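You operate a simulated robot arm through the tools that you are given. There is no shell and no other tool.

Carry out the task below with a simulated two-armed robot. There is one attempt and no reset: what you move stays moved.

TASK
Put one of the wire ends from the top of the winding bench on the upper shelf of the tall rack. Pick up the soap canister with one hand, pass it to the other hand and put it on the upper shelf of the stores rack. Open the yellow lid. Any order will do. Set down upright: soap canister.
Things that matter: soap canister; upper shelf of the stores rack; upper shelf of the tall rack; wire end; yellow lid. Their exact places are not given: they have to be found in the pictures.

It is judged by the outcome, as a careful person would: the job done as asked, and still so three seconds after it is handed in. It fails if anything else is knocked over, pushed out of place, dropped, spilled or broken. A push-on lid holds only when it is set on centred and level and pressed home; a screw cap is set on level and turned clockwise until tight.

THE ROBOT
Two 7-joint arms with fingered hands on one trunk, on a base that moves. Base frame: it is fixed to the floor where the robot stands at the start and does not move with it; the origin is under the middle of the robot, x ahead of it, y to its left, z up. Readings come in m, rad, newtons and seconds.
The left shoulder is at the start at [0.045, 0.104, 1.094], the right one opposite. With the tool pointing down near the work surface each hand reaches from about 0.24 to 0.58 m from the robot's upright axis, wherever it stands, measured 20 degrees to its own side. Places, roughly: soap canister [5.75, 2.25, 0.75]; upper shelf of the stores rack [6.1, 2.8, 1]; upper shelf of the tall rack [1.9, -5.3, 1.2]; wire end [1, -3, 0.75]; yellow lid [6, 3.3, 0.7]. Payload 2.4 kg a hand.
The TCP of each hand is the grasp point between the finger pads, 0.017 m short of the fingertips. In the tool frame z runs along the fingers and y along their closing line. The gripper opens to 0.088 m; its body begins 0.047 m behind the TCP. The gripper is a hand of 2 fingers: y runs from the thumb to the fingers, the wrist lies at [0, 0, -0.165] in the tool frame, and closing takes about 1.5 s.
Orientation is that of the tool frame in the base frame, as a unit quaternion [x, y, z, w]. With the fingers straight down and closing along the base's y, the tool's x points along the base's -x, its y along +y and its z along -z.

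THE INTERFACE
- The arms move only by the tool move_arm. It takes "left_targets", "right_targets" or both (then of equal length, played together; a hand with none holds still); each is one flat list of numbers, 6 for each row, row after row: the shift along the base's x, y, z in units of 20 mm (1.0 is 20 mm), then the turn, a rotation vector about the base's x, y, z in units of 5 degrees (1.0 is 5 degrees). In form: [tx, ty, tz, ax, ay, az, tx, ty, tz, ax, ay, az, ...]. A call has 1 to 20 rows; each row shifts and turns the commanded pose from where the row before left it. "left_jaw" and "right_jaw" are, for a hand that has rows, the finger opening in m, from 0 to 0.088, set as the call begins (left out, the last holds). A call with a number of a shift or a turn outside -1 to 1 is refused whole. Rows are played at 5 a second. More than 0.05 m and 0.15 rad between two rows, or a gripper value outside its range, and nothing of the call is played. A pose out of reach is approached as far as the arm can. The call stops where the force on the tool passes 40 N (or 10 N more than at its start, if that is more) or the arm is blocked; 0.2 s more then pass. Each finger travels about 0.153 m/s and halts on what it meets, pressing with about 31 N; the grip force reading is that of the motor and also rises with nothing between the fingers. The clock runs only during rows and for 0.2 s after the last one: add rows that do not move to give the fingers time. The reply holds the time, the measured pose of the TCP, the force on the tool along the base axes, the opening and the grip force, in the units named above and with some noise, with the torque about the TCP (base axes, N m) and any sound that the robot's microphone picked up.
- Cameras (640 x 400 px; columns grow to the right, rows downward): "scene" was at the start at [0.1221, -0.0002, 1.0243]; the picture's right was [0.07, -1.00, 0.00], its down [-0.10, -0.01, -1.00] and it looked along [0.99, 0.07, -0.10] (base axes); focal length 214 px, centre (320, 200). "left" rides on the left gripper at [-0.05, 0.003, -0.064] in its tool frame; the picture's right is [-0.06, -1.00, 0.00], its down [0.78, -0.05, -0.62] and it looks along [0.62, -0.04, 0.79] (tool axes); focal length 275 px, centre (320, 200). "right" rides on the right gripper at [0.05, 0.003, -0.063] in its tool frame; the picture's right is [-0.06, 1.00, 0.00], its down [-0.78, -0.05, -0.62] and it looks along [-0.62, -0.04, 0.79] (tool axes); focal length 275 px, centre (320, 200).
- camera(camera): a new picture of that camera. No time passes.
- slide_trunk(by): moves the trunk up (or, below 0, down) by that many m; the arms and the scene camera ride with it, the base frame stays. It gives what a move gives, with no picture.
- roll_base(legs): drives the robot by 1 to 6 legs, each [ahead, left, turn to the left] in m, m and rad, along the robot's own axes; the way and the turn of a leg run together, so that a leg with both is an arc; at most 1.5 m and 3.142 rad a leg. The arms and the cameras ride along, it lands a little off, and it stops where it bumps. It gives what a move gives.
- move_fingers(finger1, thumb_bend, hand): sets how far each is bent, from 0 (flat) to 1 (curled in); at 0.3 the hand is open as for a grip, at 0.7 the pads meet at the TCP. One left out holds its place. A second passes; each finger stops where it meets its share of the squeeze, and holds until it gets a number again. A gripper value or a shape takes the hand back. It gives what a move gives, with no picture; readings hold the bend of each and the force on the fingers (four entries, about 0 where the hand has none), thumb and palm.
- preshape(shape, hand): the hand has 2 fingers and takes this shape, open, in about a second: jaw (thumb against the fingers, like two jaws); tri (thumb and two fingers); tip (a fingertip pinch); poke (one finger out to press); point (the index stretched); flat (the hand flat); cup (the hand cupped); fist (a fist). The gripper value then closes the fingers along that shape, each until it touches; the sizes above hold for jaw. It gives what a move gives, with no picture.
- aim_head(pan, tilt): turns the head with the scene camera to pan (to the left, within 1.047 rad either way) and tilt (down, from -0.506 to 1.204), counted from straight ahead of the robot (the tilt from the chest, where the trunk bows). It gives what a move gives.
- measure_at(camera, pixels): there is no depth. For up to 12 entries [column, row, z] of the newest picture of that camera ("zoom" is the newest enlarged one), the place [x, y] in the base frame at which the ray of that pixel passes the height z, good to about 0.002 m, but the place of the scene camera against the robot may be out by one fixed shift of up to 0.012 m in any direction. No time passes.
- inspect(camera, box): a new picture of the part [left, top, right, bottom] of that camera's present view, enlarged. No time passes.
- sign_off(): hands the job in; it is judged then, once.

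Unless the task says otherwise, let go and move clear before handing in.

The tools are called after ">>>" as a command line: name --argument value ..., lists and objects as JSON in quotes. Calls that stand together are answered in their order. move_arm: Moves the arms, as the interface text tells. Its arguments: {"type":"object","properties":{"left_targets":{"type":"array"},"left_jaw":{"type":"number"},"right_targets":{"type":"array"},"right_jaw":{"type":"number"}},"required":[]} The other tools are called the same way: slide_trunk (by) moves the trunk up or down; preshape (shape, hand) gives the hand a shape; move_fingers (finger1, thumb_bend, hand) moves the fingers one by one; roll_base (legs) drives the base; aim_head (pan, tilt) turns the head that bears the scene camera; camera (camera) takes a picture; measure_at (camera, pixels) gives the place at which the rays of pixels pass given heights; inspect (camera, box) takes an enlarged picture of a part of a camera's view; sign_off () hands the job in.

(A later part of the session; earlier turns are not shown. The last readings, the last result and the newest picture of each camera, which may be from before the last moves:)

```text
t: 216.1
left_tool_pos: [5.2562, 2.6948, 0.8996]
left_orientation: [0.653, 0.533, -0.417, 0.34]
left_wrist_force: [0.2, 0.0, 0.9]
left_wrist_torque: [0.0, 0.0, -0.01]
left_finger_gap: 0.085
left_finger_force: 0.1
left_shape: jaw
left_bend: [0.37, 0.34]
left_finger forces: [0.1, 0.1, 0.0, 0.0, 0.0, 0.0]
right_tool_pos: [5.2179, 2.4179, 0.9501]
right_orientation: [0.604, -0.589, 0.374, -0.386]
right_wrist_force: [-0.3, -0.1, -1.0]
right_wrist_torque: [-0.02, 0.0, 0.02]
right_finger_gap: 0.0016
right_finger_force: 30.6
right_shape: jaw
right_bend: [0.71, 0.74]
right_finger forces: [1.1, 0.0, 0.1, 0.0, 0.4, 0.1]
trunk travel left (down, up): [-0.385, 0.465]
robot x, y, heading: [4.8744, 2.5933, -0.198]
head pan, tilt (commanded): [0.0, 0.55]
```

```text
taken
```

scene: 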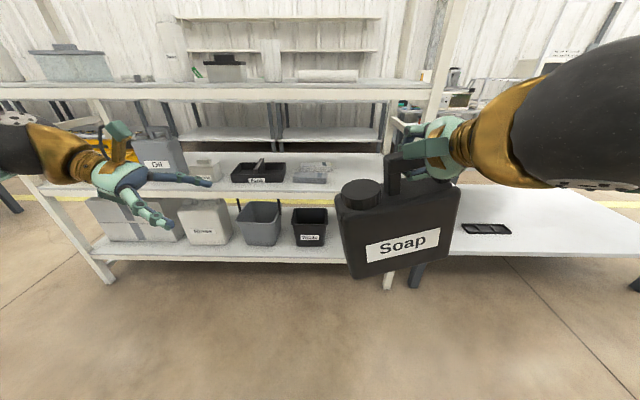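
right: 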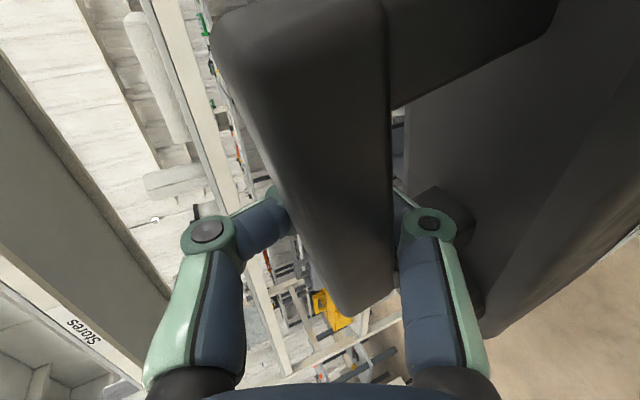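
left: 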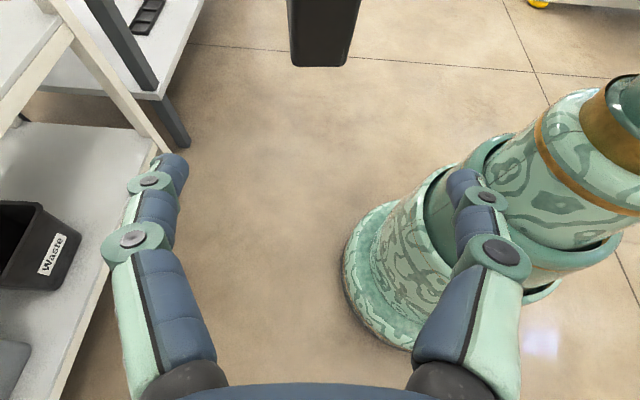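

The left hand points to the right as wanted, and its camera shows the canister's lower left corner at (320,65), centred between the fingers. I level it another 15° to match the canister's roll and bring it to ~8 cm from the canister's left side.

>>> move_arm --left_targets '[-0.178, -0.876, -0.28, -0.3675, 0.0745, 0, -0.178, -0.876, -0.28, -0.3675, 0.0745, 0, -0.178, -0.876, -0.28, -0.3675, 0.0745, 0, -0.178, -0.876, -0.28, -0.3675, 0.0745, 0, -0.178, -0.876, -0.28, -0.3675, 0.0745, 0, -0.178, -0.876, -0.28, -0.3675, 0.0745, 0, -0.178, -0.876, -0.28, -0.3675, 0.0745, 0, -0.178, -0.876, -0.28, -0.3675, 0.0745, 0]'

>>> camera --camera "scene"

>>> camera --camera "left"

```text
t: 217.9
left_tool_pos: [5.2264, 2.5538, 0.8549]
left_orientation: [0.593, 0.484, -0.498, 0.407]
left_wrist_force: [-0.2, 0.1, -0.3]
left_wrist_torque: [-0.02, -0.03, -0.01]
left_finger_gap: 0.0852
left_finger_force: 0.1
left_shape: jaw
left_bend: [0.37, 0.34]
left_finger forces: [0.0, 0.0, 0.0, 0.1, 0.0, 0.1]
right_tool_pos: [5.2193, 2.4167, 0.9504]
right_orientation: [0.604, -0.589, 0.374, -0.385]
right_wrist_force: [0.4, -0.6, -1.1]
right_wrist_torque: [0.01, 0.0, 0.01]
right_finger_gap: 0.002
right_finger_force: 30.9
right_shape: jaw
right_bend: [0.71, 0.74]
right_finger forces: [1.1, 0.0, 0.1, 0.0, 0.4, 0.0]
trunk travel left (down, up): [-0.385, 0.465]
robot x, y, heading: [4.8711, 2.5946, -0.205]
head pan, tilt (commanded): [0.0, 0.55]
```

```text
taken
```

scene: 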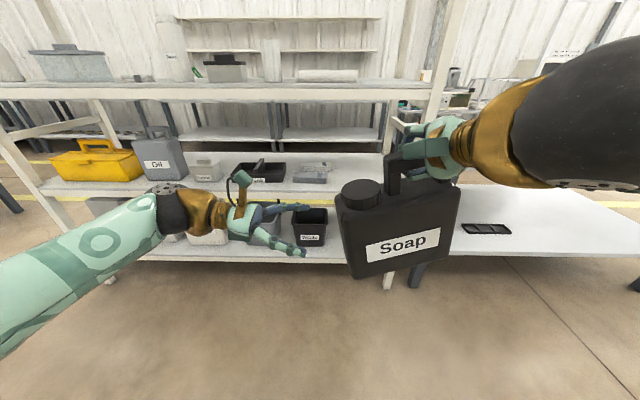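

```text
taken
```

left: 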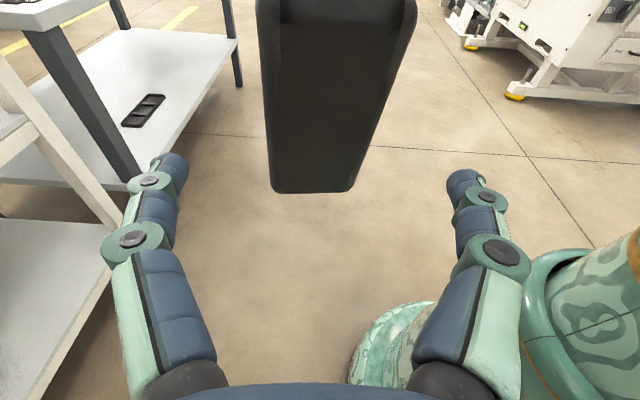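

The left camera shows the canister's left side between (258,0)–(415,0) and (275,190)–(355,190), well centred between the fingers. I advance two thirds of the way and check.

>>> move_arm --left_targets '[-0.17, -0.75, -0.158, 0, 0, 0, -0.17, -0.75, -0.158, 0, 0, 0, -0.17, -0.75, -0.158, 0, 0, 0, -0.17, -0.75, -0.158, 0, 0, 0]'

>>> camera --camera "left"

>>> inspect --camera "scene" --box '[250, 120, 490, 300]'

```text
t: 218.9
left_tool_pos: [5.2142, 2.495, 0.843]
left_orientation: [0.593, 0.485, -0.497, 0.407]
left_wrist_force: [0.5, 0.2, -0.6]
left_wrist_torque: [0.0, -0.02, 0.03]
left_finger_gap: 0.0853
left_finger_force: 0.1
left_shape: jaw
left_bend: [0.37, 0.34]
left_finger forces: [0.0, 0.0, 0.0, 0.0, 0.0, 0.0]
right_tool_pos: [5.219, 2.4185, 0.9497]
right_orientation: [0.603, -0.59, 0.374, -0.385]
right_wrist_force: [0.7, -0.2, -1.1]
right_wrist_torque: [-0.01, -0.02, -0.01]
right_finger_gap: 0.0017
right_finger_force: 30.8
right_shape: jaw
right_bend: [0.71, 0.74]
right_finger forces: [1.1, 0.1, 0.1, 0.0, 0.4, 0.0]
trunk travel left (down, up): [-0.385, 0.465]
robot x, y, heading: [4.8706, 2.5919, -0.204]
head pan, tilt (commanded): [0.0, 0.55]
```

```text
taken
```

left: 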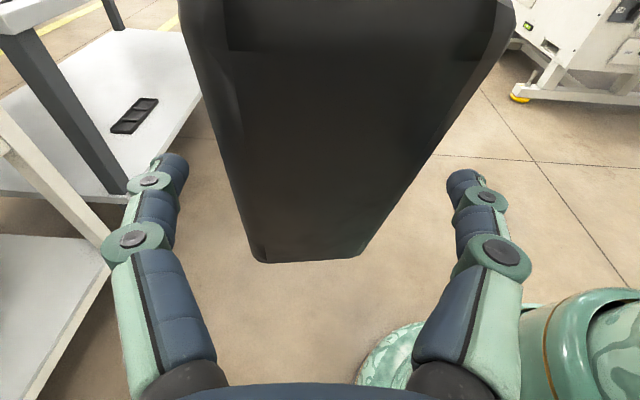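

```text
2.22 times, centred on (370, 210) of scene
```

zoom: 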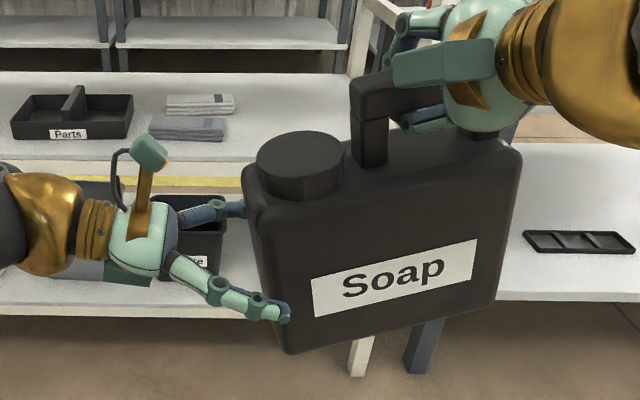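

Both fingers now straddle the body's left part with room on either side. I advance the last 3.5 cm.

>>> move_arm --left_targets '[-0.175, -0.85, -0.12, 0, 0, 0, -0.175, -0.85, -0.12, 0, 0, 0]'

>>> camera --camera "left"

>>> inspect --camera "scene" --box '[250, 120, 490, 300]'

```text
t: 219.5
left_tool_pos: [5.207, 2.4605, 0.8379]
left_orientation: [0.594, 0.483, -0.498, 0.406]
left_wrist_force: [0.8, 0.9, -0.6]
left_wrist_torque: [-0.04, 0.01, -0.02]
left_finger_gap: 0.0848
left_finger_force: 0.1
left_shape: jaw
left_bend: [0.37, 0.34]
left_finger forces: [0.5, 0.0, 0.0, 0.0, 0.8, 0.0]
right_tool_pos: [5.2184, 2.4188, 0.9495]
right_orientation: [0.603, -0.589, 0.375, -0.385]
right_wrist_force: [0.3, -0.5, -0.3]
right_wrist_torque: [0.02, 0.0, 0.0]
right_finger_gap: 0.0017
right_finger_force: 31.8
right_shape: jaw
right_bend: [0.71, 0.74]
right_finger forces: [0.6, 0.0, 0.1, 0.0, 0.5, 0.0]
trunk travel left (down, up): [-0.385, 0.465]
robot x, y, heading: [4.8754, 2.5947, -0.203]
head pan, tilt (commanded): [0.0, 0.55]
```

```text
taken
```

left: 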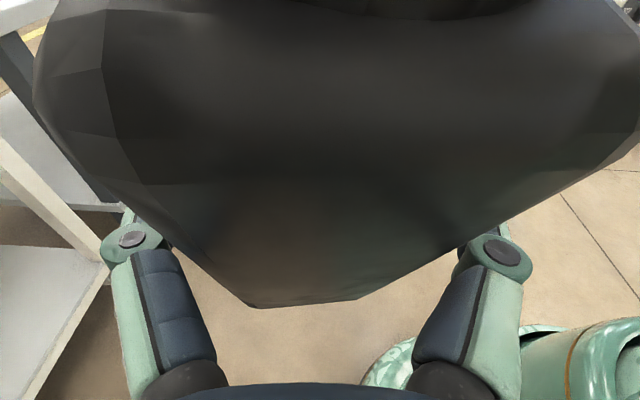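

```text
2.22 times, centred on (370, 210) of scene
```

zoom: 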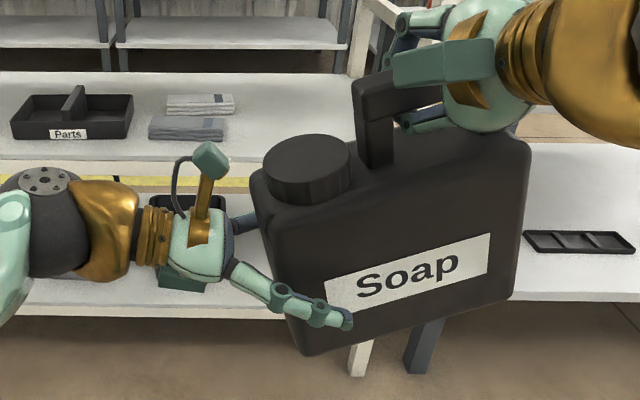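

Finger and thumb lightly touch the faces (0.5 and 0.8 N). The hand is in place; I close the left hand on the body.

>>> move_arm --left_targets '[0, 0, 0, 0, 0, 0, 0, 0, 0, 0, 0, 0, 0, 0, 0, 0, 0, 0, 0, 0, 0, 0, 0, 0, 0, 0, 0, 0, 0, 0, 0, 0, 0, 0, 0, 0, 0, 0, 0, 0, 0, 0, 0, 0, 0, 0, 0, 0]' --left_jaw 0.03

>>> camera --camera "left"

>>> inspect --camera "scene" --box '[250, 120, 490, 300]'

```text
t: 221.3
left_tool_pos: [5.2071, 2.461, 0.838]
left_orientation: [0.594, 0.484, -0.497, 0.406]
left_wrist_force: [1.3, 0.0, 1.0]
left_wrist_torque: [-0.01, 0.01, 0.0]
left_finger_gap: 0.0581
left_finger_force: 30.8
left_shape: jaw
left_bend: [0.71, 0.68]
left_finger forces: [26.3, 0.0, 0.0, 0.0, 27.3, 0.1]
right_tool_pos: [5.2179, 2.4179, 0.9502]
right_orientation: [0.604, -0.589, 0.374, -0.386]
right_wrist_force: [0.6, 0.2, -0.2]
right_wrist_torque: [-0.02, 0.02, 0.04]
right_finger_gap: 0.0016
right_finger_force: 30.4
right_shape: jaw
right_bend: [0.71, 0.74]
right_finger forces: [1.1, 0.0, 0.0, 0.0, 0.6, 0.0]
trunk travel left (down, up): [-0.385, 0.465]
robot x, y, heading: [4.879, 2.5913, -0.206]
head pan, tilt (commanded): [0.0, 0.55]
```

```text
taken
```

left: 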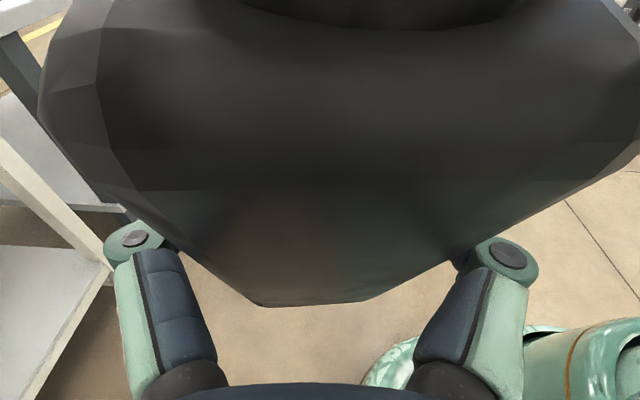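

```text
2.22 times, centred on (370, 210) of scene
```

zoom: 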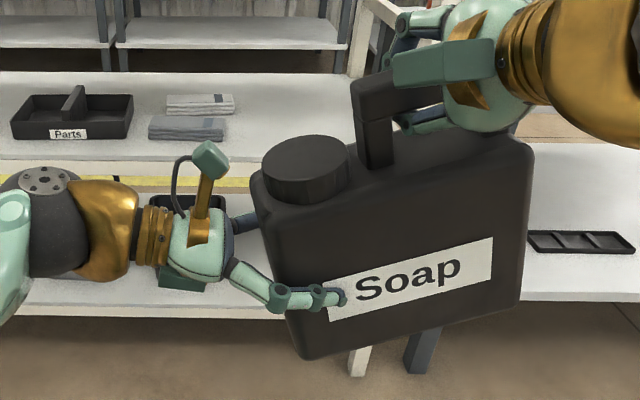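

The left hand holds the body firmly (gap 0.058, 26 N each). Now I open the right hand to 0.042, raise it 5 mm, and check before drawing it out of the handle.

>>> move_arm --right_targets '[0, 0, 0, 0, 0, 0, 0, 0, 0, 0, 0, 0, 0, 0, 0, 0, 0, 0, 0, 0, 0, 0, 0, 0, 0, 0, 0, 0, 0, 0]' --right_jaw 0.042

>>> camera --camera "right"

>>> inspect --camera "scene" --box '[330, 110, 490, 230]'

```text
t: 222.5
left_tool_pos: [5.2072, 2.4613, 0.838]
left_orientation: [0.593, 0.484, -0.498, 0.407]
left_wrist_force: [-0.5, 0.9, -1.3]
left_wrist_torque: [-0.02, -0.02, -0.02]
left_finger_gap: 0.0578
left_finger_force: 31.6
left_shape: jaw
left_bend: [0.71, 0.68]
left_finger forces: [26.3, 0.0, 0.0, 0.0, 27.3, 0.0]
right_tool_pos: [5.2189, 2.4179, 0.9498]
right_orientation: [0.604, -0.589, 0.375, -0.385]
right_wrist_force: [-0.3, -1.2, 1.4]
right_wrist_torque: [-0.05, 0.03, 0.04]
right_finger_gap: 0.0393
right_finger_force: 0.0
right_shape: jaw
right_bend: [0.73, 0.7]
right_finger forces: [1.5, 0.0, 0.0, 0.0, 0.0, 0.0]
trunk travel left (down, up): [-0.385, 0.465]
robot x, y, heading: [4.8791, 2.5912, -0.204]
head pan, tilt (commanded): [0.0, 0.55]
```

```text
taken
```

right: 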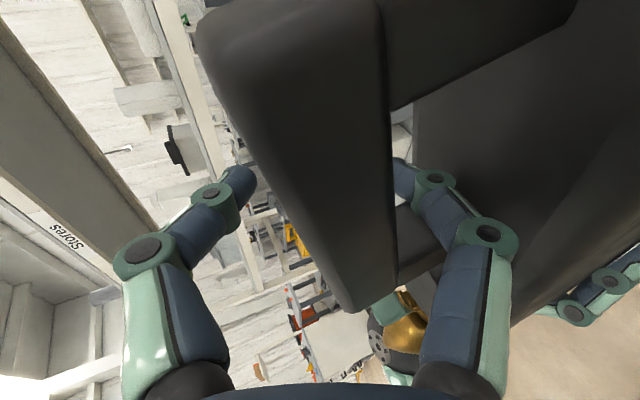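

```text
3.33 times, centred on (410, 170) of scene
```

zoom: 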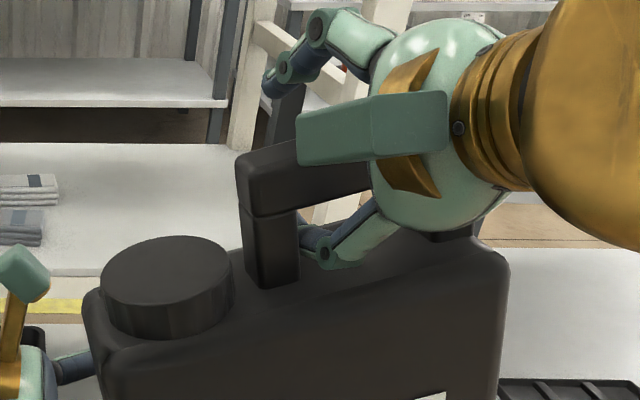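

The thumb is now above the bar; the lower finger lightly touches the body top (1.5 N). I raise the right hand 5 mm, then draw it straight back in small steps.

>>> move_arm --right_targets '[0, 0, 0.25, 0, 0, 0, 0, 0, 0, 0, 0, 0]'

>>> camera --camera "right"

>>> inspect --camera "scene" --box '[330, 110, 490, 230]'

```text
t: 223.1
left_tool_pos: [5.207, 2.4604, 0.8383]
left_orientation: [0.594, 0.484, -0.498, 0.407]
left_wrist_force: [0.8, 0.3, -0.2]
left_wrist_torque: [0.02, 0.0, 0.03]
left_finger_gap: 0.0582
left_finger_force: 31.5
left_shape: jaw
left_bend: [0.71, 0.68]
left_finger forces: [26.5, 0.0, 0.0, 0.0, 27.0, 0.0]
right_tool_pos: [5.2174, 2.4181, 0.9543]
right_orientation: [0.604, -0.589, 0.376, -0.384]
right_wrist_force: [0.7, -0.8, -1.3]
right_wrist_torque: [-0.02, 0.0, 0.0]
right_finger_gap: 0.042
right_finger_force: 0.1
right_shape: jaw
right_bend: [0.73, 0.7]
right_finger forces: [0.5, 0.0, 0.0, 0.0, 0.0, 0.0]
trunk travel left (down, up): [-0.385, 0.465]
robot x, y, heading: [4.8731, 2.5906, -0.205]
head pan, tilt (commanded): [0.0, 0.55]
```

```text
taken
```

right: 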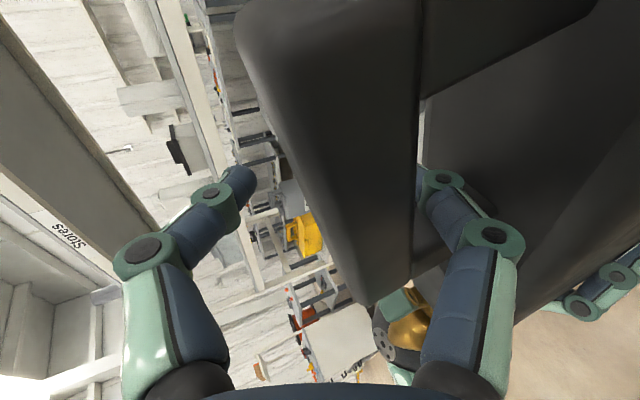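

```text
3.33 times, centred on (410, 170) of scene
```

zoom: 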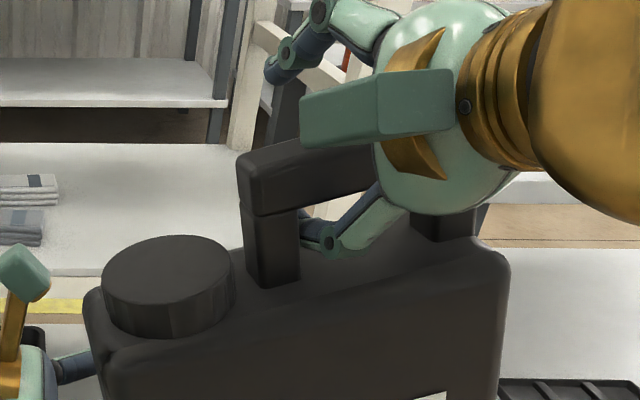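

The finger is free in height, lightly against the left post. I shift 3 mm right and draw back 6 cm in small rows.

>>> move_arm --right_targets '[-0.02, -0.15, 0, 0, 0, 0, -0.35, -0.03, 0, 0, 0, 0, -0.35, -0.03, 0, 0, 0, 0, -0.35, -0.03, 0, 0, 0, 0, -0.35, -0.03, 0, 0, 0, 0]'

>>> camera --camera "right"

>>> inspect --camera "scene" --box '[330, 110, 490, 230]'

```text
t: 224.3
left_tool_pos: [5.2073, 2.4611, 0.839]
left_orientation: [0.594, 0.484, -0.498, 0.407]
left_wrist_force: [0.8, 0.3, -0.8]
left_wrist_torque: [0.03, -0.01, 0.01]
left_finger_gap: 0.058
left_finger_force: 30.8
left_shape: jaw
left_bend: [0.71, 0.68]
left_finger forces: [26.3, 0.0, 0.1, 0.1, 26.4, 0.1]
right_tool_pos: [5.1927, 2.4113, 0.9531]
right_orientation: [0.604, -0.589, 0.375, -0.384]
right_wrist_force: [0.6, 0.0, 0.1]
right_wrist_torque: [-0.01, -0.01, 0.01]
right_finger_gap: 0.0419
right_finger_force: 0.1
right_shape: jaw
right_bend: [0.73, 0.7]
right_finger forces: [0.1, 0.1, 0.0, 0.0, 0.0, 0.1]
right hand out of reach, approached as far as the arm can: row 5
trunk travel left (down, up): [-0.385, 0.465]
robot x, y, heading: [4.8758, 2.5978, -0.206]
head pan, tilt (commanded): [0.0, 0.55]
```

```text
taken
```

right: 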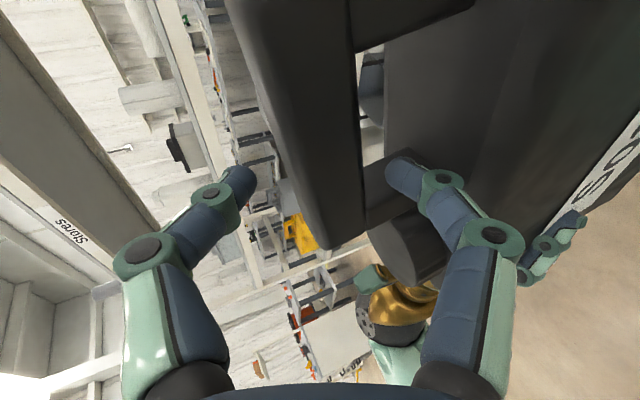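

```text
3.33 times, centred on (410, 170) of scene
```

zoom: 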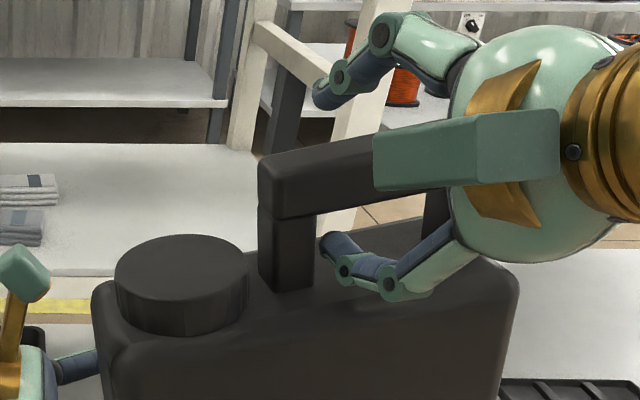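

The right hand is at its near limit with the lower tip almost out. I move the left hand (with the canister) 5 cm forward instead, along the right hand's axis.

>>> move_arm --left_targets '[0.4, 0.01, 0, 0, 0, 0, 0.4, 0.01, 0, 0, 0, 0, 0.4, 0.01, 0, 0, 0, 0, 0.4, 0.01, 0, 0, 0, 0, 0.5, 0.01, 0, 0, 0, 0, 0.5, 0.01, 0, 0, 0, 0]'

>>> camera --camera "right"

>>> camera --camera "scene"

```text
t: 225.7
left_tool_pos: [5.2597, 2.4623, 0.8382]
left_orientation: [0.593, 0.483, -0.498, 0.407]
left_wrist_force: [0.4, -0.3, 0.6]
left_wrist_torque: [0.05, 0.0, 0.01]
left_finger_gap: 0.0578
left_finger_force: 30.9
left_shape: jaw
left_bend: [0.71, 0.68]
left_finger forces: [26.3, 0.1, 0.0, 0.0, 26.2, 0.0]
right_tool_pos: [5.1933, 2.4126, 0.9525]
right_orientation: [0.604, -0.589, 0.374, -0.386]
right_wrist_force: [-0.6, 0.6, 0.0]
right_wrist_torque: [-0.01, -0.02, -0.05]
right_finger_gap: 0.0419
right_finger_force: 0.0
right_shape: jaw
right_bend: [0.73, 0.7]
right_finger forces: [0.1, 0.0, 0.1, 0.0, 0.0, 0.0]
trunk travel left (down, up): [-0.385, 0.465]
robot x, y, heading: [4.8726, 2.5932, -0.2]
head pan, tilt (commanded): [0.0, 0.55]
```

```text
taken
```

right: 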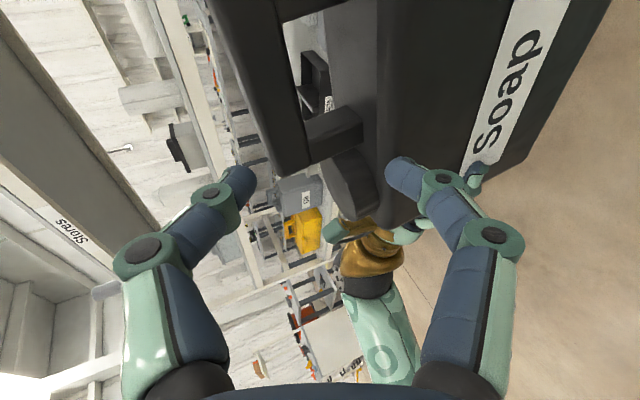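

```text
taken
```

scene: 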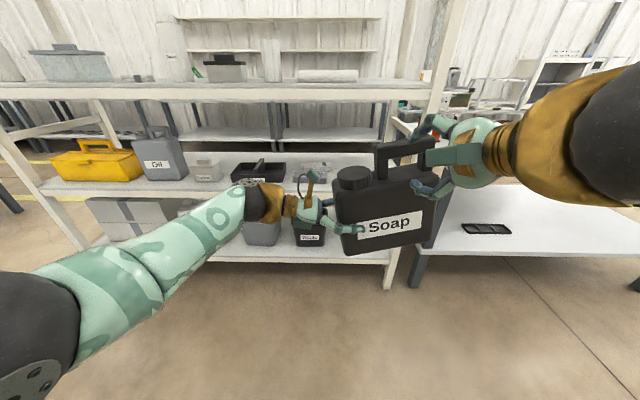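

The handover is done: the left hand alone holds the canister. I move the right hand up and away to the right.

>>> move_arm --right_targets '[0, 0, 0.8, 0, 0, 0, 0, 0, 0.8, 0, 0, 0, 0, 0, 0.8, 0, 0, 0, 0, -0.3, 0.6, 0, 0, 0, 0, -0.7, 0.3, 0, 0, 0, 0, -0.8, 0.2, 0, 0, 0, 0, -0.8, 0, 0, 0, 0, 0, -0.8, 0, 0, 0, 0, 0, -0.8, 0, 0, 0, 0, 0, -0.8, 0, 0, 0, 0]'

>>> camera --camera "scene"

>>> inspect --camera "scene" --box '[270, 120, 480, 270]'

```text
t: 227.9
left_tool_pos: [5.259, 2.4607, 0.8387]
left_orientation: [0.594, 0.484, -0.498, 0.407]
left_wrist_force: [-0.2, 0.6, -0.4]
left_wrist_torque: [0.06, -0.01, -0.02]
left_finger_gap: 0.0582
left_finger_force: 30.7
left_shape: jaw
left_bend: [0.71, 0.68]
left_finger forces: [26.2, 0.0, 0.0, 0.0, 26.2, 0.0]
right_tool_pos: [5.2192, 2.3107, 1.0057]
right_orientation: [0.603, -0.589, 0.375, -0.385]
right_wrist_force: [0.6, 0.6, -0.1]
right_wrist_torque: [-0.05, 0.0, 0.0]
right_finger_gap: 0.042
right_finger_force: 0.0
right_shape: jaw
right_bend: [0.73, 0.7]
right_finger forces: [0.1, 0.0, 0.1, 0.0, 0.0, 0.1]
right hand out of reach, approached as far as the arm can: row 1, 2, 3, 4
trunk travel left (down, up): [-0.385, 0.465]
robot x, y, heading: [4.8742, 2.5903, -0.205]
head pan, tilt (commanded): [0.0, 0.55]
```

```text
taken
```

scene: 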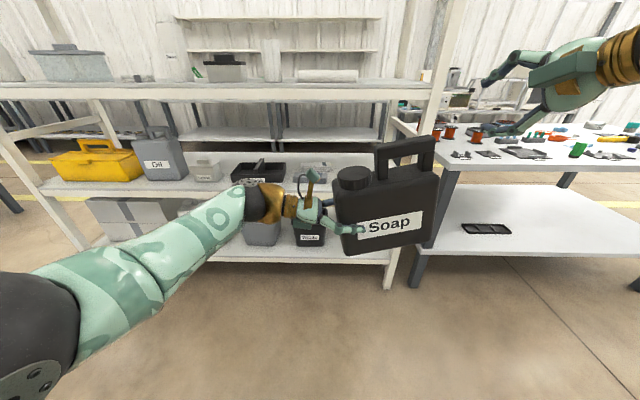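

```text
2.67 times, centred on (375, 195) of scene
```

zoom: 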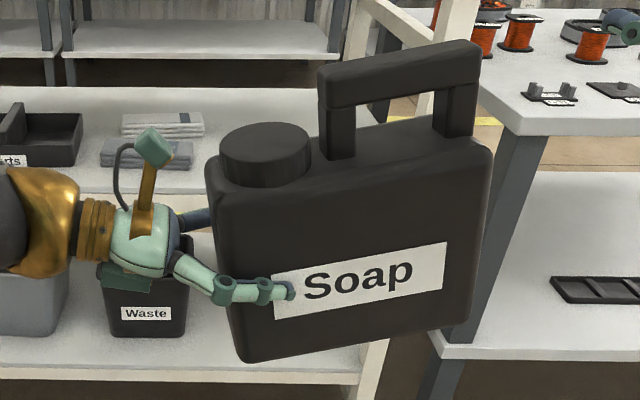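

The canister is rolled ≈11.5° (left side low). I level it by turning the left hand +11.5° about the forward axis, and meanwhile fold the right hand back to pointing down, closer to my body.

>>> move_arm --right_targets '[-0.38, 0.02, 0.1, -0.028, 0.999, 0, -0.38, 0.02, 0.1, -0.028, 0.999, 0, -0.38, 0.02, 0.1, -0.028, 0.999, 0, -0.38, 0.02, 0.1, -0.028, 0.999, 0, -0.38, 0.02, 0.1, -0.028, 0.999, 0, -0.38, 0.02, 0.1, -0.028, 0.999, 0, -0.38, 0.02, 0.1, -0.028, 0.999, 0, -0.38, 0.02, 0.1, -0.028, 0.999, 0, -0.38, 0.02, 0.1, -0.028, 0.999, 0, -0.38, 0.02, 0.1, -0.028, 0.999, 0, -0.38, 0.02, 0.1, -0.028, 0.999, 0, -0.38, 0.02, 0.1, -0.028, 0.999, 0, -0.38, 0.02, 0.1, -0.028, 0.999, 0]'

>>> move_arm --left_targets '[0, 0, 0, 0.751, -0.156, 0, 0, 0, 0, 0.751, -0.156, 0, 0, 0, 0, 0.751, -0.156, 0]'

>>> camera --camera "scene"

>>> inspect --camera "scene" --box '[290, 120, 470, 270]'

```text
t: 230.7
left_tool_pos: [5.2599, 2.4613, 0.838]
left_orientation: [0.593, 0.484, -0.498, 0.407]
left_wrist_force: [0.4, 0.2, -0.2]
left_wrist_torque: [0.05, -0.03, -0.01]
left_finger_gap: 0.0579
left_finger_force: 31.1
left_shape: jaw
left_bend: [0.71, 0.68]
left_finger forces: [26.1, 0.0, 0.1, 0.0, 26.1, 0.0]
right_tool_pos: [5.1215, 2.3154, 1.0333]
right_orientation: [0.717, -0.697, 0.0, 0.001]
right_wrist_force: [0.0, 0.3, -0.2]
right_wrist_torque: [0.01, 0.0, -0.07]
right_finger_gap: 0.0418
right_finger_force: 0.1
right_shape: jaw
right_bend: [0.73, 0.7]
right_finger forces: [0.0, 0.1, 0.1, 0.1, 0.0, 0.0]
trunk travel left (down, up): [-0.385, 0.465]
robot x, y, heading: [4.8728, 2.5928, -0.204]
head pan, tilt (commanded): [0.0, 0.55]
```

```text
t: 231.5
left_tool_pos: [5.2584, 2.462, 0.8372]
left_orientation: [0.641, 0.522, -0.436, 0.355]
left_wrist_force: [0.0, 0.7, 1.1]
left_wrist_torque: [0.08, 0.01, 0.0]
left_finger_gap: 0.0578
left_finger_force: 30.9
left_shape: jaw
left_bend: [0.71, 0.68]
left_finger forces: [26.2, 0.0, 0.1, 0.1, 26.2, 0.0]
right_tool_pos: [5.1213, 2.3161, 1.0333]
right_orientation: [0.716, -0.698, 0.001, 0.001]
right_wrist_force: [-0.1, 0.4, 0.7]
right_wrist_torque: [0.0, 0.04, 0.01]
right_finger_gap: 0.0419
right_finger_force: 0.0
right_shape: jaw
right_bend: [0.73, 0.7]
right_finger forces: [0.0, 0.0, 0.0, 0.0, 0.1, 0.1]
trunk travel left (down, up): [-0.385, 0.465]
robot x, y, heading: [4.8708, 2.593, -0.204]
head pan, tilt (commanded): [0.0, 0.55]
```

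```text
taken
```

scene: 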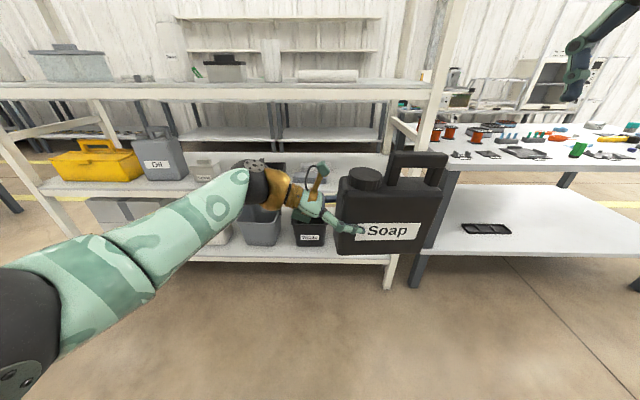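

```text
2.67 times, centred on (380, 195) of scene
```

zoom: 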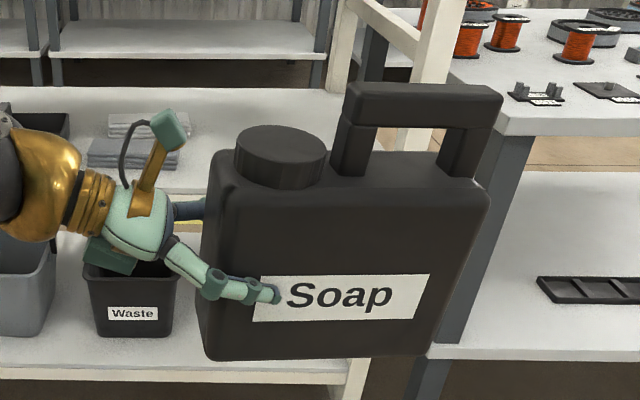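

The canister now hangs level (edges agree with the vertical). I raise the trunk 0.25 m so that it is above the upper shelf's height, and look at the free spot.

>>> slide_trunk --by 0.25

>>> aim_head --pan -0.05 --tilt 0.4

>>> camera --camera "scene"

>>> inspect --camera "scene" --box '[220, 100, 480, 280]'

```text
t: 234.1
left_tool_pos: [5.2581, 2.4608, 1.0881]
left_orientation: [0.64, 0.522, -0.436, 0.357]
left_wrist_force: [0.2, -0.1, -1.0]
left_wrist_torque: [0.04, -0.01, -0.01]
left_finger_gap: 0.058
left_finger_force: 30.9
left_shape: jaw
left_bend: [0.71, 0.68]
left_finger forces: [26.1, 0.0, 0.0, 0.1, 26.0, 0.0]
right_tool_pos: [5.1219, 2.3147, 1.2826]
right_orientation: [0.716, -0.698, 0.001, 0.001]
right_wrist_force: [0.3, -0.7, -0.2]
right_wrist_torque: [0.03, 0.0, 0.04]
right_finger_gap: 0.0419
right_finger_force: 0.0
right_shape: jaw
right_bend: [0.73, 0.7]
right_finger forces: [0.1, 0.0, 0.0, 0.0, 0.1, 0.0]
trunk travel left (down, up): [-0.635, 0.215]
robot x, y, heading: [4.874, 2.5906, -0.206]
head pan, tilt (commanded): [0.0, 0.55]
```

```text
t: 234.8
left_tool_pos: [5.2588, 2.4615, 1.0875]
left_orientation: [0.641, 0.522, -0.437, 0.357]
left_wrist_force: [-0.3, 0.4, -0.9]
left_wrist_torque: [0.03, -0.04, 0.01]
left_finger_gap: 0.0582
left_finger_force: 31.0
left_shape: jaw
left_bend: [0.71, 0.68]
left_finger forces: [26.1, 0.0, 0.1, 0.1, 26.1, 0.0]
right_tool_pos: [5.1219, 2.3154, 1.2829]
right_orientation: [0.716, -0.698, 0.0, 0.001]
right_wrist_force: [1.0, -0.6, -0.1]
right_wrist_torque: [-0.01, -0.02, -0.01]
right_finger_gap: 0.0417
right_finger_force: 0.0
right_shape: jaw
right_bend: [0.73, 0.7]
right_finger forces: [0.1, 0.0, 0.0, 0.1, 0.0, 0.0]
trunk travel left (down, up): [-0.635, 0.215]
robot x, y, heading: [4.8737, 2.5966, -0.207]
head pan, tilt (commanded): [-0.051, 0.4]
```

```text
taken
```

scene: 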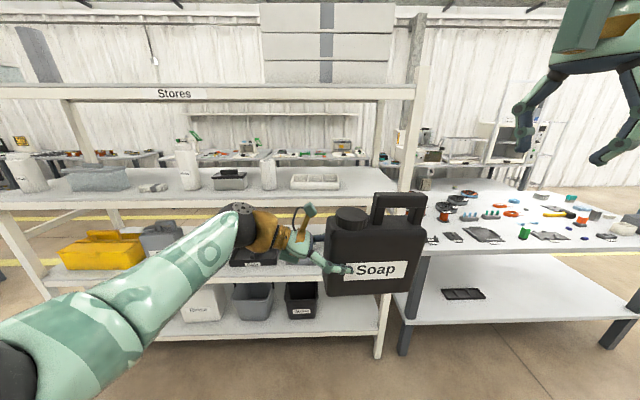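

```text
2.22 times, centred on (350, 190) of scene
```

zoom: 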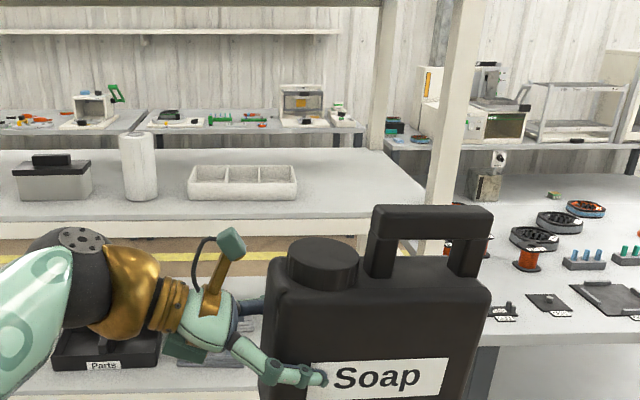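

The upper shelf's right part is free between the organiser tray (ending at ≈(340,190)) and the right leg (≈(398,190)). I measure these at the shelf height.

>>> measure_at --camera "scene" --pixels '[[339, 191, 1.0], [339, 176, 1.0], [291, 190, 1.0], [350, 200, 1.0], [350, 200, 0.98], [396, 197, 0.98], [396, 197, 1.0], [300, 201, 1.0], [300, 201, 0.98], [385, 178, 1.0], [380, 353, 0]]'

>>> inspect --camera "scene" --box '[270, 150, 430, 240]'

```text
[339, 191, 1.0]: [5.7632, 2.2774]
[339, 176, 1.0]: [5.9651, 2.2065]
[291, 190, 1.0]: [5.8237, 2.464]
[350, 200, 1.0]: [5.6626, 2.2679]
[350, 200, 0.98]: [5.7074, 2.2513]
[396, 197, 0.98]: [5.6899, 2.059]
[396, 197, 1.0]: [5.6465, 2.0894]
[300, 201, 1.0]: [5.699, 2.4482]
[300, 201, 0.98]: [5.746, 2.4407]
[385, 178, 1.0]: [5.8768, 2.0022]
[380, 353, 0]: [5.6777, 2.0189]
```

```text
4.00 times, centred on (350, 195) of scene
```

zoom: 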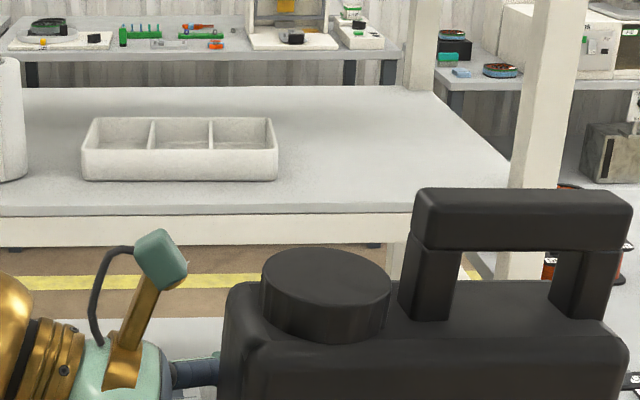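

Shelf top ≈0.985; free stretch s≈0.03–0.245 m from the right leg, tray starts 7 cm behind the edge and is 3 cm high. To keep my base off the rack, I extend the left arm 9 cm forward and up 10 cm, then lower the trunk 10 cm.

>>> move_arm --left_targets '[0.733, -0.154, 0.833, 0, 0, 0, 0.733, -0.154, 0.833, 0, 0, 0, 0.733, -0.154, 0.833, 0, 0, 0, 0.733, -0.154, 0.833, 0, 0, 0, 0.733, -0.154, 0.833, 0, 0, 0, 0.733, -0.154, 0.833, 0, 0, 0]'

>>> slide_trunk --by -0.09

>>> camera --camera "scene"

>>> camera --camera "left"

```text
t: 236.2
left_tool_pos: [5.3482, 2.4426, 1.1885]
left_orientation: [0.641, 0.522, -0.436, 0.356]
left_wrist_force: [0.1, 0.3, -1.2]
left_wrist_torque: [0.04, -0.02, -0.03]
left_finger_gap: 0.0581
left_finger_force: 31.5
left_shape: jaw
left_bend: [0.71, 0.68]
left_finger forces: [26.0, 0.0, 0.1, 0.0, 26.0, 0.0]
right_tool_pos: [5.1212, 2.3155, 1.2823]
right_orientation: [0.716, -0.698, 0.001, 0.0]
right_wrist_force: [0.5, -0.4, -0.2]
right_wrist_torque: [0.0, -0.01, 0.01]
right_finger_gap: 0.0422
right_finger_force: 0.1
right_shape: jaw
right_bend: [0.73, 0.7]
right_finger forces: [0.1, 0.0, 0.0, 0.0, 0.0, 0.0]
trunk travel left (down, up): [-0.635, 0.215]
robot x, y, heading: [4.8718, 2.5909, -0.206]
head pan, tilt (commanded): [-0.051, 0.4]
```

```text
t: 237.4
left_tool_pos: [5.3471, 2.4426, 1.0985]
left_orientation: [0.641, 0.521, -0.436, 0.356]
left_wrist_force: [-0.6, 0.1, -0.9]
left_wrist_torque: [0.06, 0.0, 0.01]
left_finger_gap: 0.0578
left_finger_force: 31.0
left_shape: jaw
left_bend: [0.71, 0.68]
left_finger forces: [26.0, 0.1, 0.1, 0.0, 25.9, 0.1]
right_tool_pos: [5.1207, 2.3143, 1.1929]
right_orientation: [0.716, -0.698, 0.001, 0.001]
right_wrist_force: [0.6, -0.1, 0.4]
right_wrist_torque: [0.0, -0.01, 0.04]
right_finger_gap: 0.0418
right_finger_force: 0.1
right_shape: jaw
right_bend: [0.73, 0.7]
right_finger forces: [0.1, 0.0, 0.0, 0.1, 0.0, 0.0]
trunk travel left (down, up): [-0.545, 0.305]
robot x, y, heading: [4.8741, 2.5961, -0.203]
head pan, tilt (commanded): [-0.051, 0.4]
```

```text
taken
```

scene: 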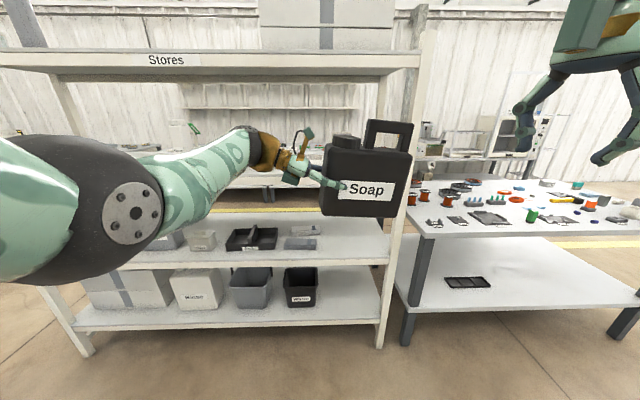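

```text
taken
```

left: 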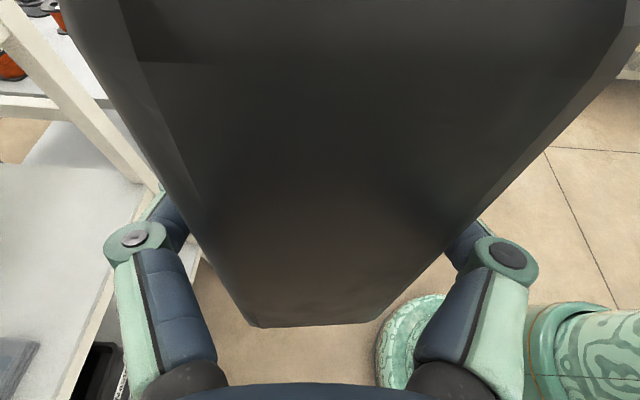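

The canister is still firmly held (gap 0.058). I check that it is still level before going in.

>>> inspect --camera "scene" --box '[280, 100, 440, 230]'

>>> measure_at --camera "scene" --pixels '[[325, 214, 1.03], [325, 214, 1.05], [403, 217, 1.03], [403, 217, 1.05]]'

```text
3.08 times, centred on (360, 165) of scene
```

zoom: 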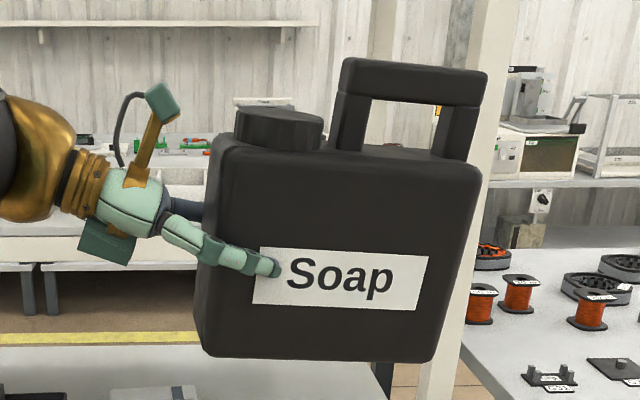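

```text
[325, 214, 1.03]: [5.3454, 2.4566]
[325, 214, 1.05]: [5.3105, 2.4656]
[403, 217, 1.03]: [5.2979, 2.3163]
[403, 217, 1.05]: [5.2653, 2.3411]
```

It has rolled about 3.5° the other way (right side low). I correct by -3.5°, then move the base 15 cm right and 0.22 m forward, and check again.

>>> move_arm --left_targets '[0, 0, 0, -0.35, 0.07, 0, 0, 0, 0, -0.35, 0.07, 0]'

>>> roll_base --legs '[[0, -0.153, -0.02], [0.22, 0, 0]]'

>>> aim_head --pan 0.0 --tilt 0.4

>>> camera --camera "scene"

>>> inspect --camera "scene" --box '[240, 90, 460, 250]'

```text
t: 238.1
left_tool_pos: [5.3468, 2.443, 1.0975]
left_orientation: [0.627, 0.51, -0.456, 0.373]
left_wrist_force: [-0.3, 0.1, -0.5]
left_wrist_torque: [0.03, -0.02, -0.02]
left_finger_gap: 0.058
left_finger_force: 31.3
left_shape: jaw
left_bend: [0.71, 0.68]
left_finger forces: [25.9, 0.0, 0.1, 0.1, 26.1, 0.1]
right_tool_pos: [5.1214, 2.315, 1.1929]
right_orientation: [0.716, -0.698, 0.0, 0.001]
right_wrist_force: [-0.6, -0.1, -0.6]
right_wrist_torque: [0.04, -0.03, 0.0]
right_finger_gap: 0.042
right_finger_force: 0.1
right_shape: jaw
right_bend: [0.73, 0.7]
right_finger forces: [0.0, 0.1, 0.1, 0.1, 0.0, 0.1]
trunk travel left (down, up): [-0.545, 0.305]
robot x, y, heading: [4.8734, 2.5914, -0.207]
head pan, tilt (commanded): [-0.051, 0.4]
```

```text
t: 240.7
left_tool_pos: [5.5297, 2.2347, 1.0978]
left_orientation: [0.632, 0.505, -0.459, 0.368]
left_wrist_force: [-0.5, -0.2, -1.7]
left_wrist_torque: [0.05, -0.02, 0.03]
left_finger_gap: 0.0579
left_finger_force: 30.7
left_shape: jaw
left_bend: [0.71, 0.68]
left_finger forces: [26.0, 0.0, 0.1, 0.0, 26.0, 0.0]
right_tool_pos: [5.3011, 2.1117, 1.1934]
right_orientation: [0.71, -0.704, 0.0, 0.001]
right_wrist_force: [0.0, -0.1, -0.5]
right_wrist_torque: [0.01, 0.04, -0.01]
right_finger_gap: 0.0418
right_finger_force: 0.0
right_shape: jaw
right_bend: [0.73, 0.7]
right_finger forces: [0.0, 0.0, 0.0, 0.0, 0.1, 0.0]
trunk travel left (down, up): [-0.545, 0.305]
robot x, y, heading: [5.0567, 2.3948, -0.222]
head pan, tilt (commanded): [-0.051, 0.4]
```

```text
t: 241.4
left_tool_pos: [5.5285, 2.2346, 1.098]
left_orientation: [0.631, 0.504, -0.46, 0.369]
left_wrist_force: [0.7, 0.1, -0.6]
left_wrist_torque: [0.06, 0.01, 0.01]
left_finger_gap: 0.0577
left_finger_force: 30.6
left_shape: jaw
left_bend: [0.71, 0.68]
left_finger forces: [26.0, 0.0, 0.0, 0.0, 26.1, 0.0]
right_tool_pos: [5.3005, 2.1117, 1.192]
right_orientation: [0.709, -0.705, 0.001, 0.0]
right_wrist_force: [0.7, -0.2, 0.2]
right_wrist_torque: [0.01, 0.0, -0.01]
right_finger_gap: 0.042
right_finger_force: 0.0
right_shape: jaw
right_bend: [0.73, 0.7]
right_finger forces: [0.0, 0.0, 0.0, 0.0, 0.1, 0.0]
trunk travel left (down, up): [-0.545, 0.305]
robot x, y, heading: [5.0548, 2.3971, -0.227]
head pan, tilt (commanded): [0.0, 0.4]
```

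```text
taken
```

scene: 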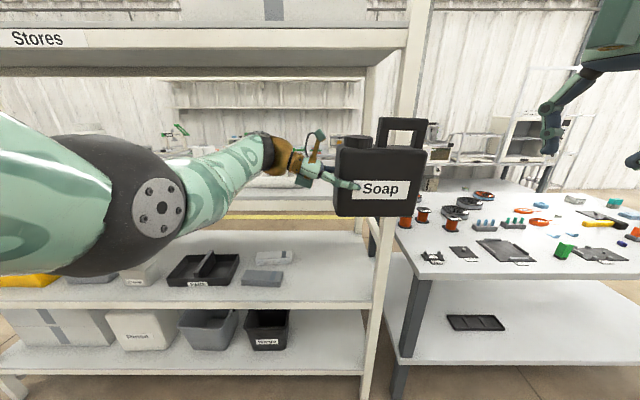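

```text
2.50 times, centred on (350, 170) of scene
```

zoom: 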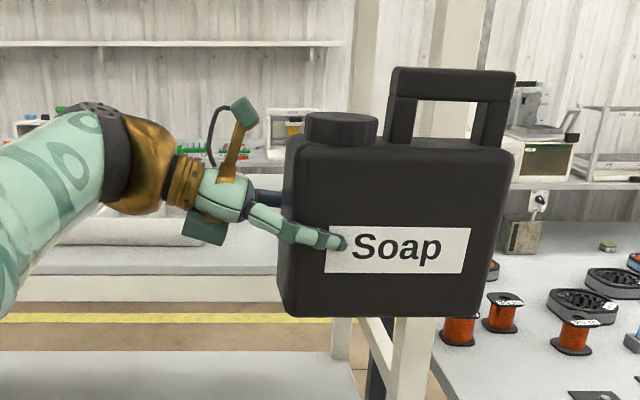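

The canister is level now. Its right side is close to the leg line, so I check the leg's inner edge more exactly.

>>> measure_at --camera "scene" --pixels '[[370, 300, 0.62], [370, 308, 0.6], [365, 370, 0.25], [392, 300, 0.62], [333, 216, 1.04], [424, 216, 1.04]]'

>>> inspect --camera "scene" --box '[320, 210, 440, 310]'

```text
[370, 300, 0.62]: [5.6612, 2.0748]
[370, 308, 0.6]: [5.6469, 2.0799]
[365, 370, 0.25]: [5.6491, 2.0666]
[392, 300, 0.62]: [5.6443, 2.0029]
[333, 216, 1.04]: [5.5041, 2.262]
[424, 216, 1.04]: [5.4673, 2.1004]
```

```text
4.00 times, centred on (380, 260) of scene
```

zoom: 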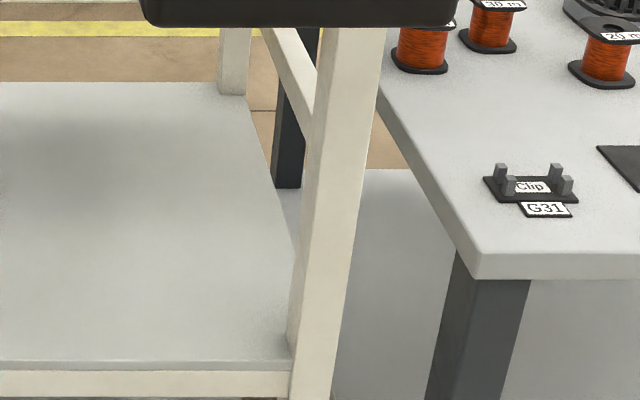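

Leg inner edge at s≈0.024, canister's right side at s≈0.037: I shift the base 3 cm left, go 0.15 m forward, and check.

>>> roll_base --legs '[[0, 0.03, 0], [0.15, 0, 0]]'

>>> camera --camera "scene"

>>> inspect --camera "scene" --box '[260, 100, 460, 250]'

>>> camera --camera "left"

```text
t: 243.2
left_tool_pos: [5.6809, 2.2309, 1.0984]
left_orientation: [0.632, 0.504, -0.46, 0.367]
left_wrist_force: [-0.5, -0.3, -0.5]
left_wrist_torque: [0.05, 0.0, -0.03]
left_finger_gap: 0.0579
left_finger_force: 31.4
left_shape: jaw
left_bend: [0.71, 0.68]
left_finger forces: [26.0, 0.0, 0.0, 0.0, 26.0, 0.0]
right_tool_pos: [5.4541, 2.1077, 1.1922]
right_orientation: [0.71, -0.704, 0.0, 0.001]
right_wrist_force: [-0.7, 0.1, 0.3]
right_wrist_torque: [-0.02, 0.03, 0.0]
right_finger_gap: 0.042
right_finger_force: 0.1
right_shape: jaw
right_bend: [0.73, 0.7]
right_finger forces: [0.0, 0.1, 0.1, 0.0, 0.1, 0.1]
trunk travel left (down, up): [-0.545, 0.305]
robot x, y, heading: [5.2116, 2.3894, -0.225]
head pan, tilt (commanded): [0.0, 0.4]
```

```text
taken
```

scene: 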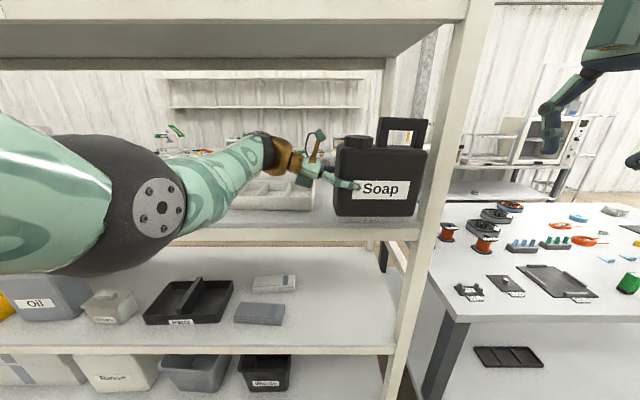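

```text
2.67 times, centred on (360, 175) of scene
```

zoom: 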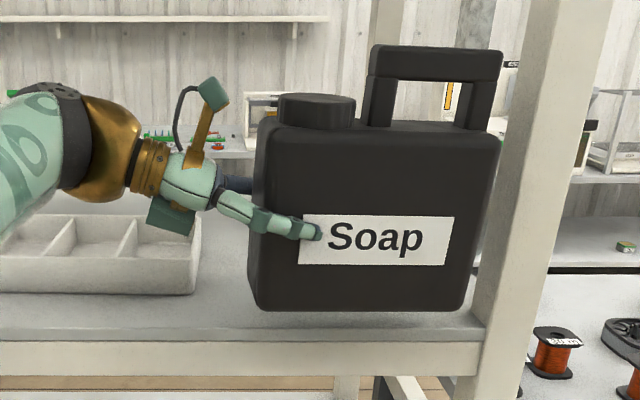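

```text
taken
```

left: 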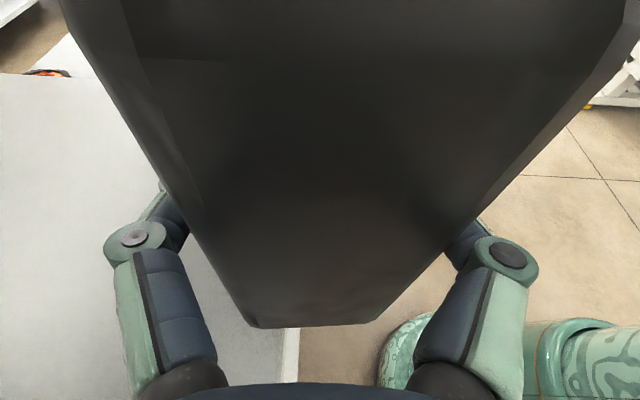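

The canister hangs above the shelf's front edge, about 2–3 cm from the leg and well right of the tray. I measure tray and edge once more from here.

>>> measure_at --camera "scene" --pixels '[[315, 210, 0.985], [330, 222, 0.985], [330, 228, 0.985], [400, 224, 0.985], [424, 205, 1.06], [427, 175, 1.1]]'

>>> inspect --camera "scene" --box '[290, 190, 450, 260]'

>>> measure_at --camera "left" --pixels '[[297, 340, 0.985], [285, 350, 0.985], [285, 370, 0.95], [250, 325, 1.04], [380, 322, 1.04]]'

```text
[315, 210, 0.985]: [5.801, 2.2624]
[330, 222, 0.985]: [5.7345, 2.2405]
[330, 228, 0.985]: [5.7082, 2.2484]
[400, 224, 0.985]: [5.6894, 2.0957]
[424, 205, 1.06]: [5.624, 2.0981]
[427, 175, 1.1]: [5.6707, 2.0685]
```

```text
4.00 times, centred on (370, 225) of scene
```

zoom: 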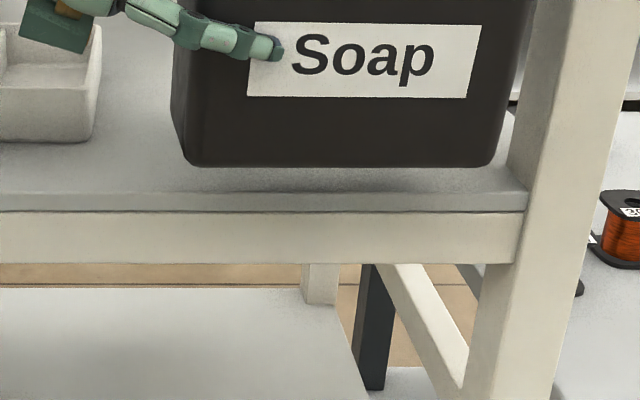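

```text
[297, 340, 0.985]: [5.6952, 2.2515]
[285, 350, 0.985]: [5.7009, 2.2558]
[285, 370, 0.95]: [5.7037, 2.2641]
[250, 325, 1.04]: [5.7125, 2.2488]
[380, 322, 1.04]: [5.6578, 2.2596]
```

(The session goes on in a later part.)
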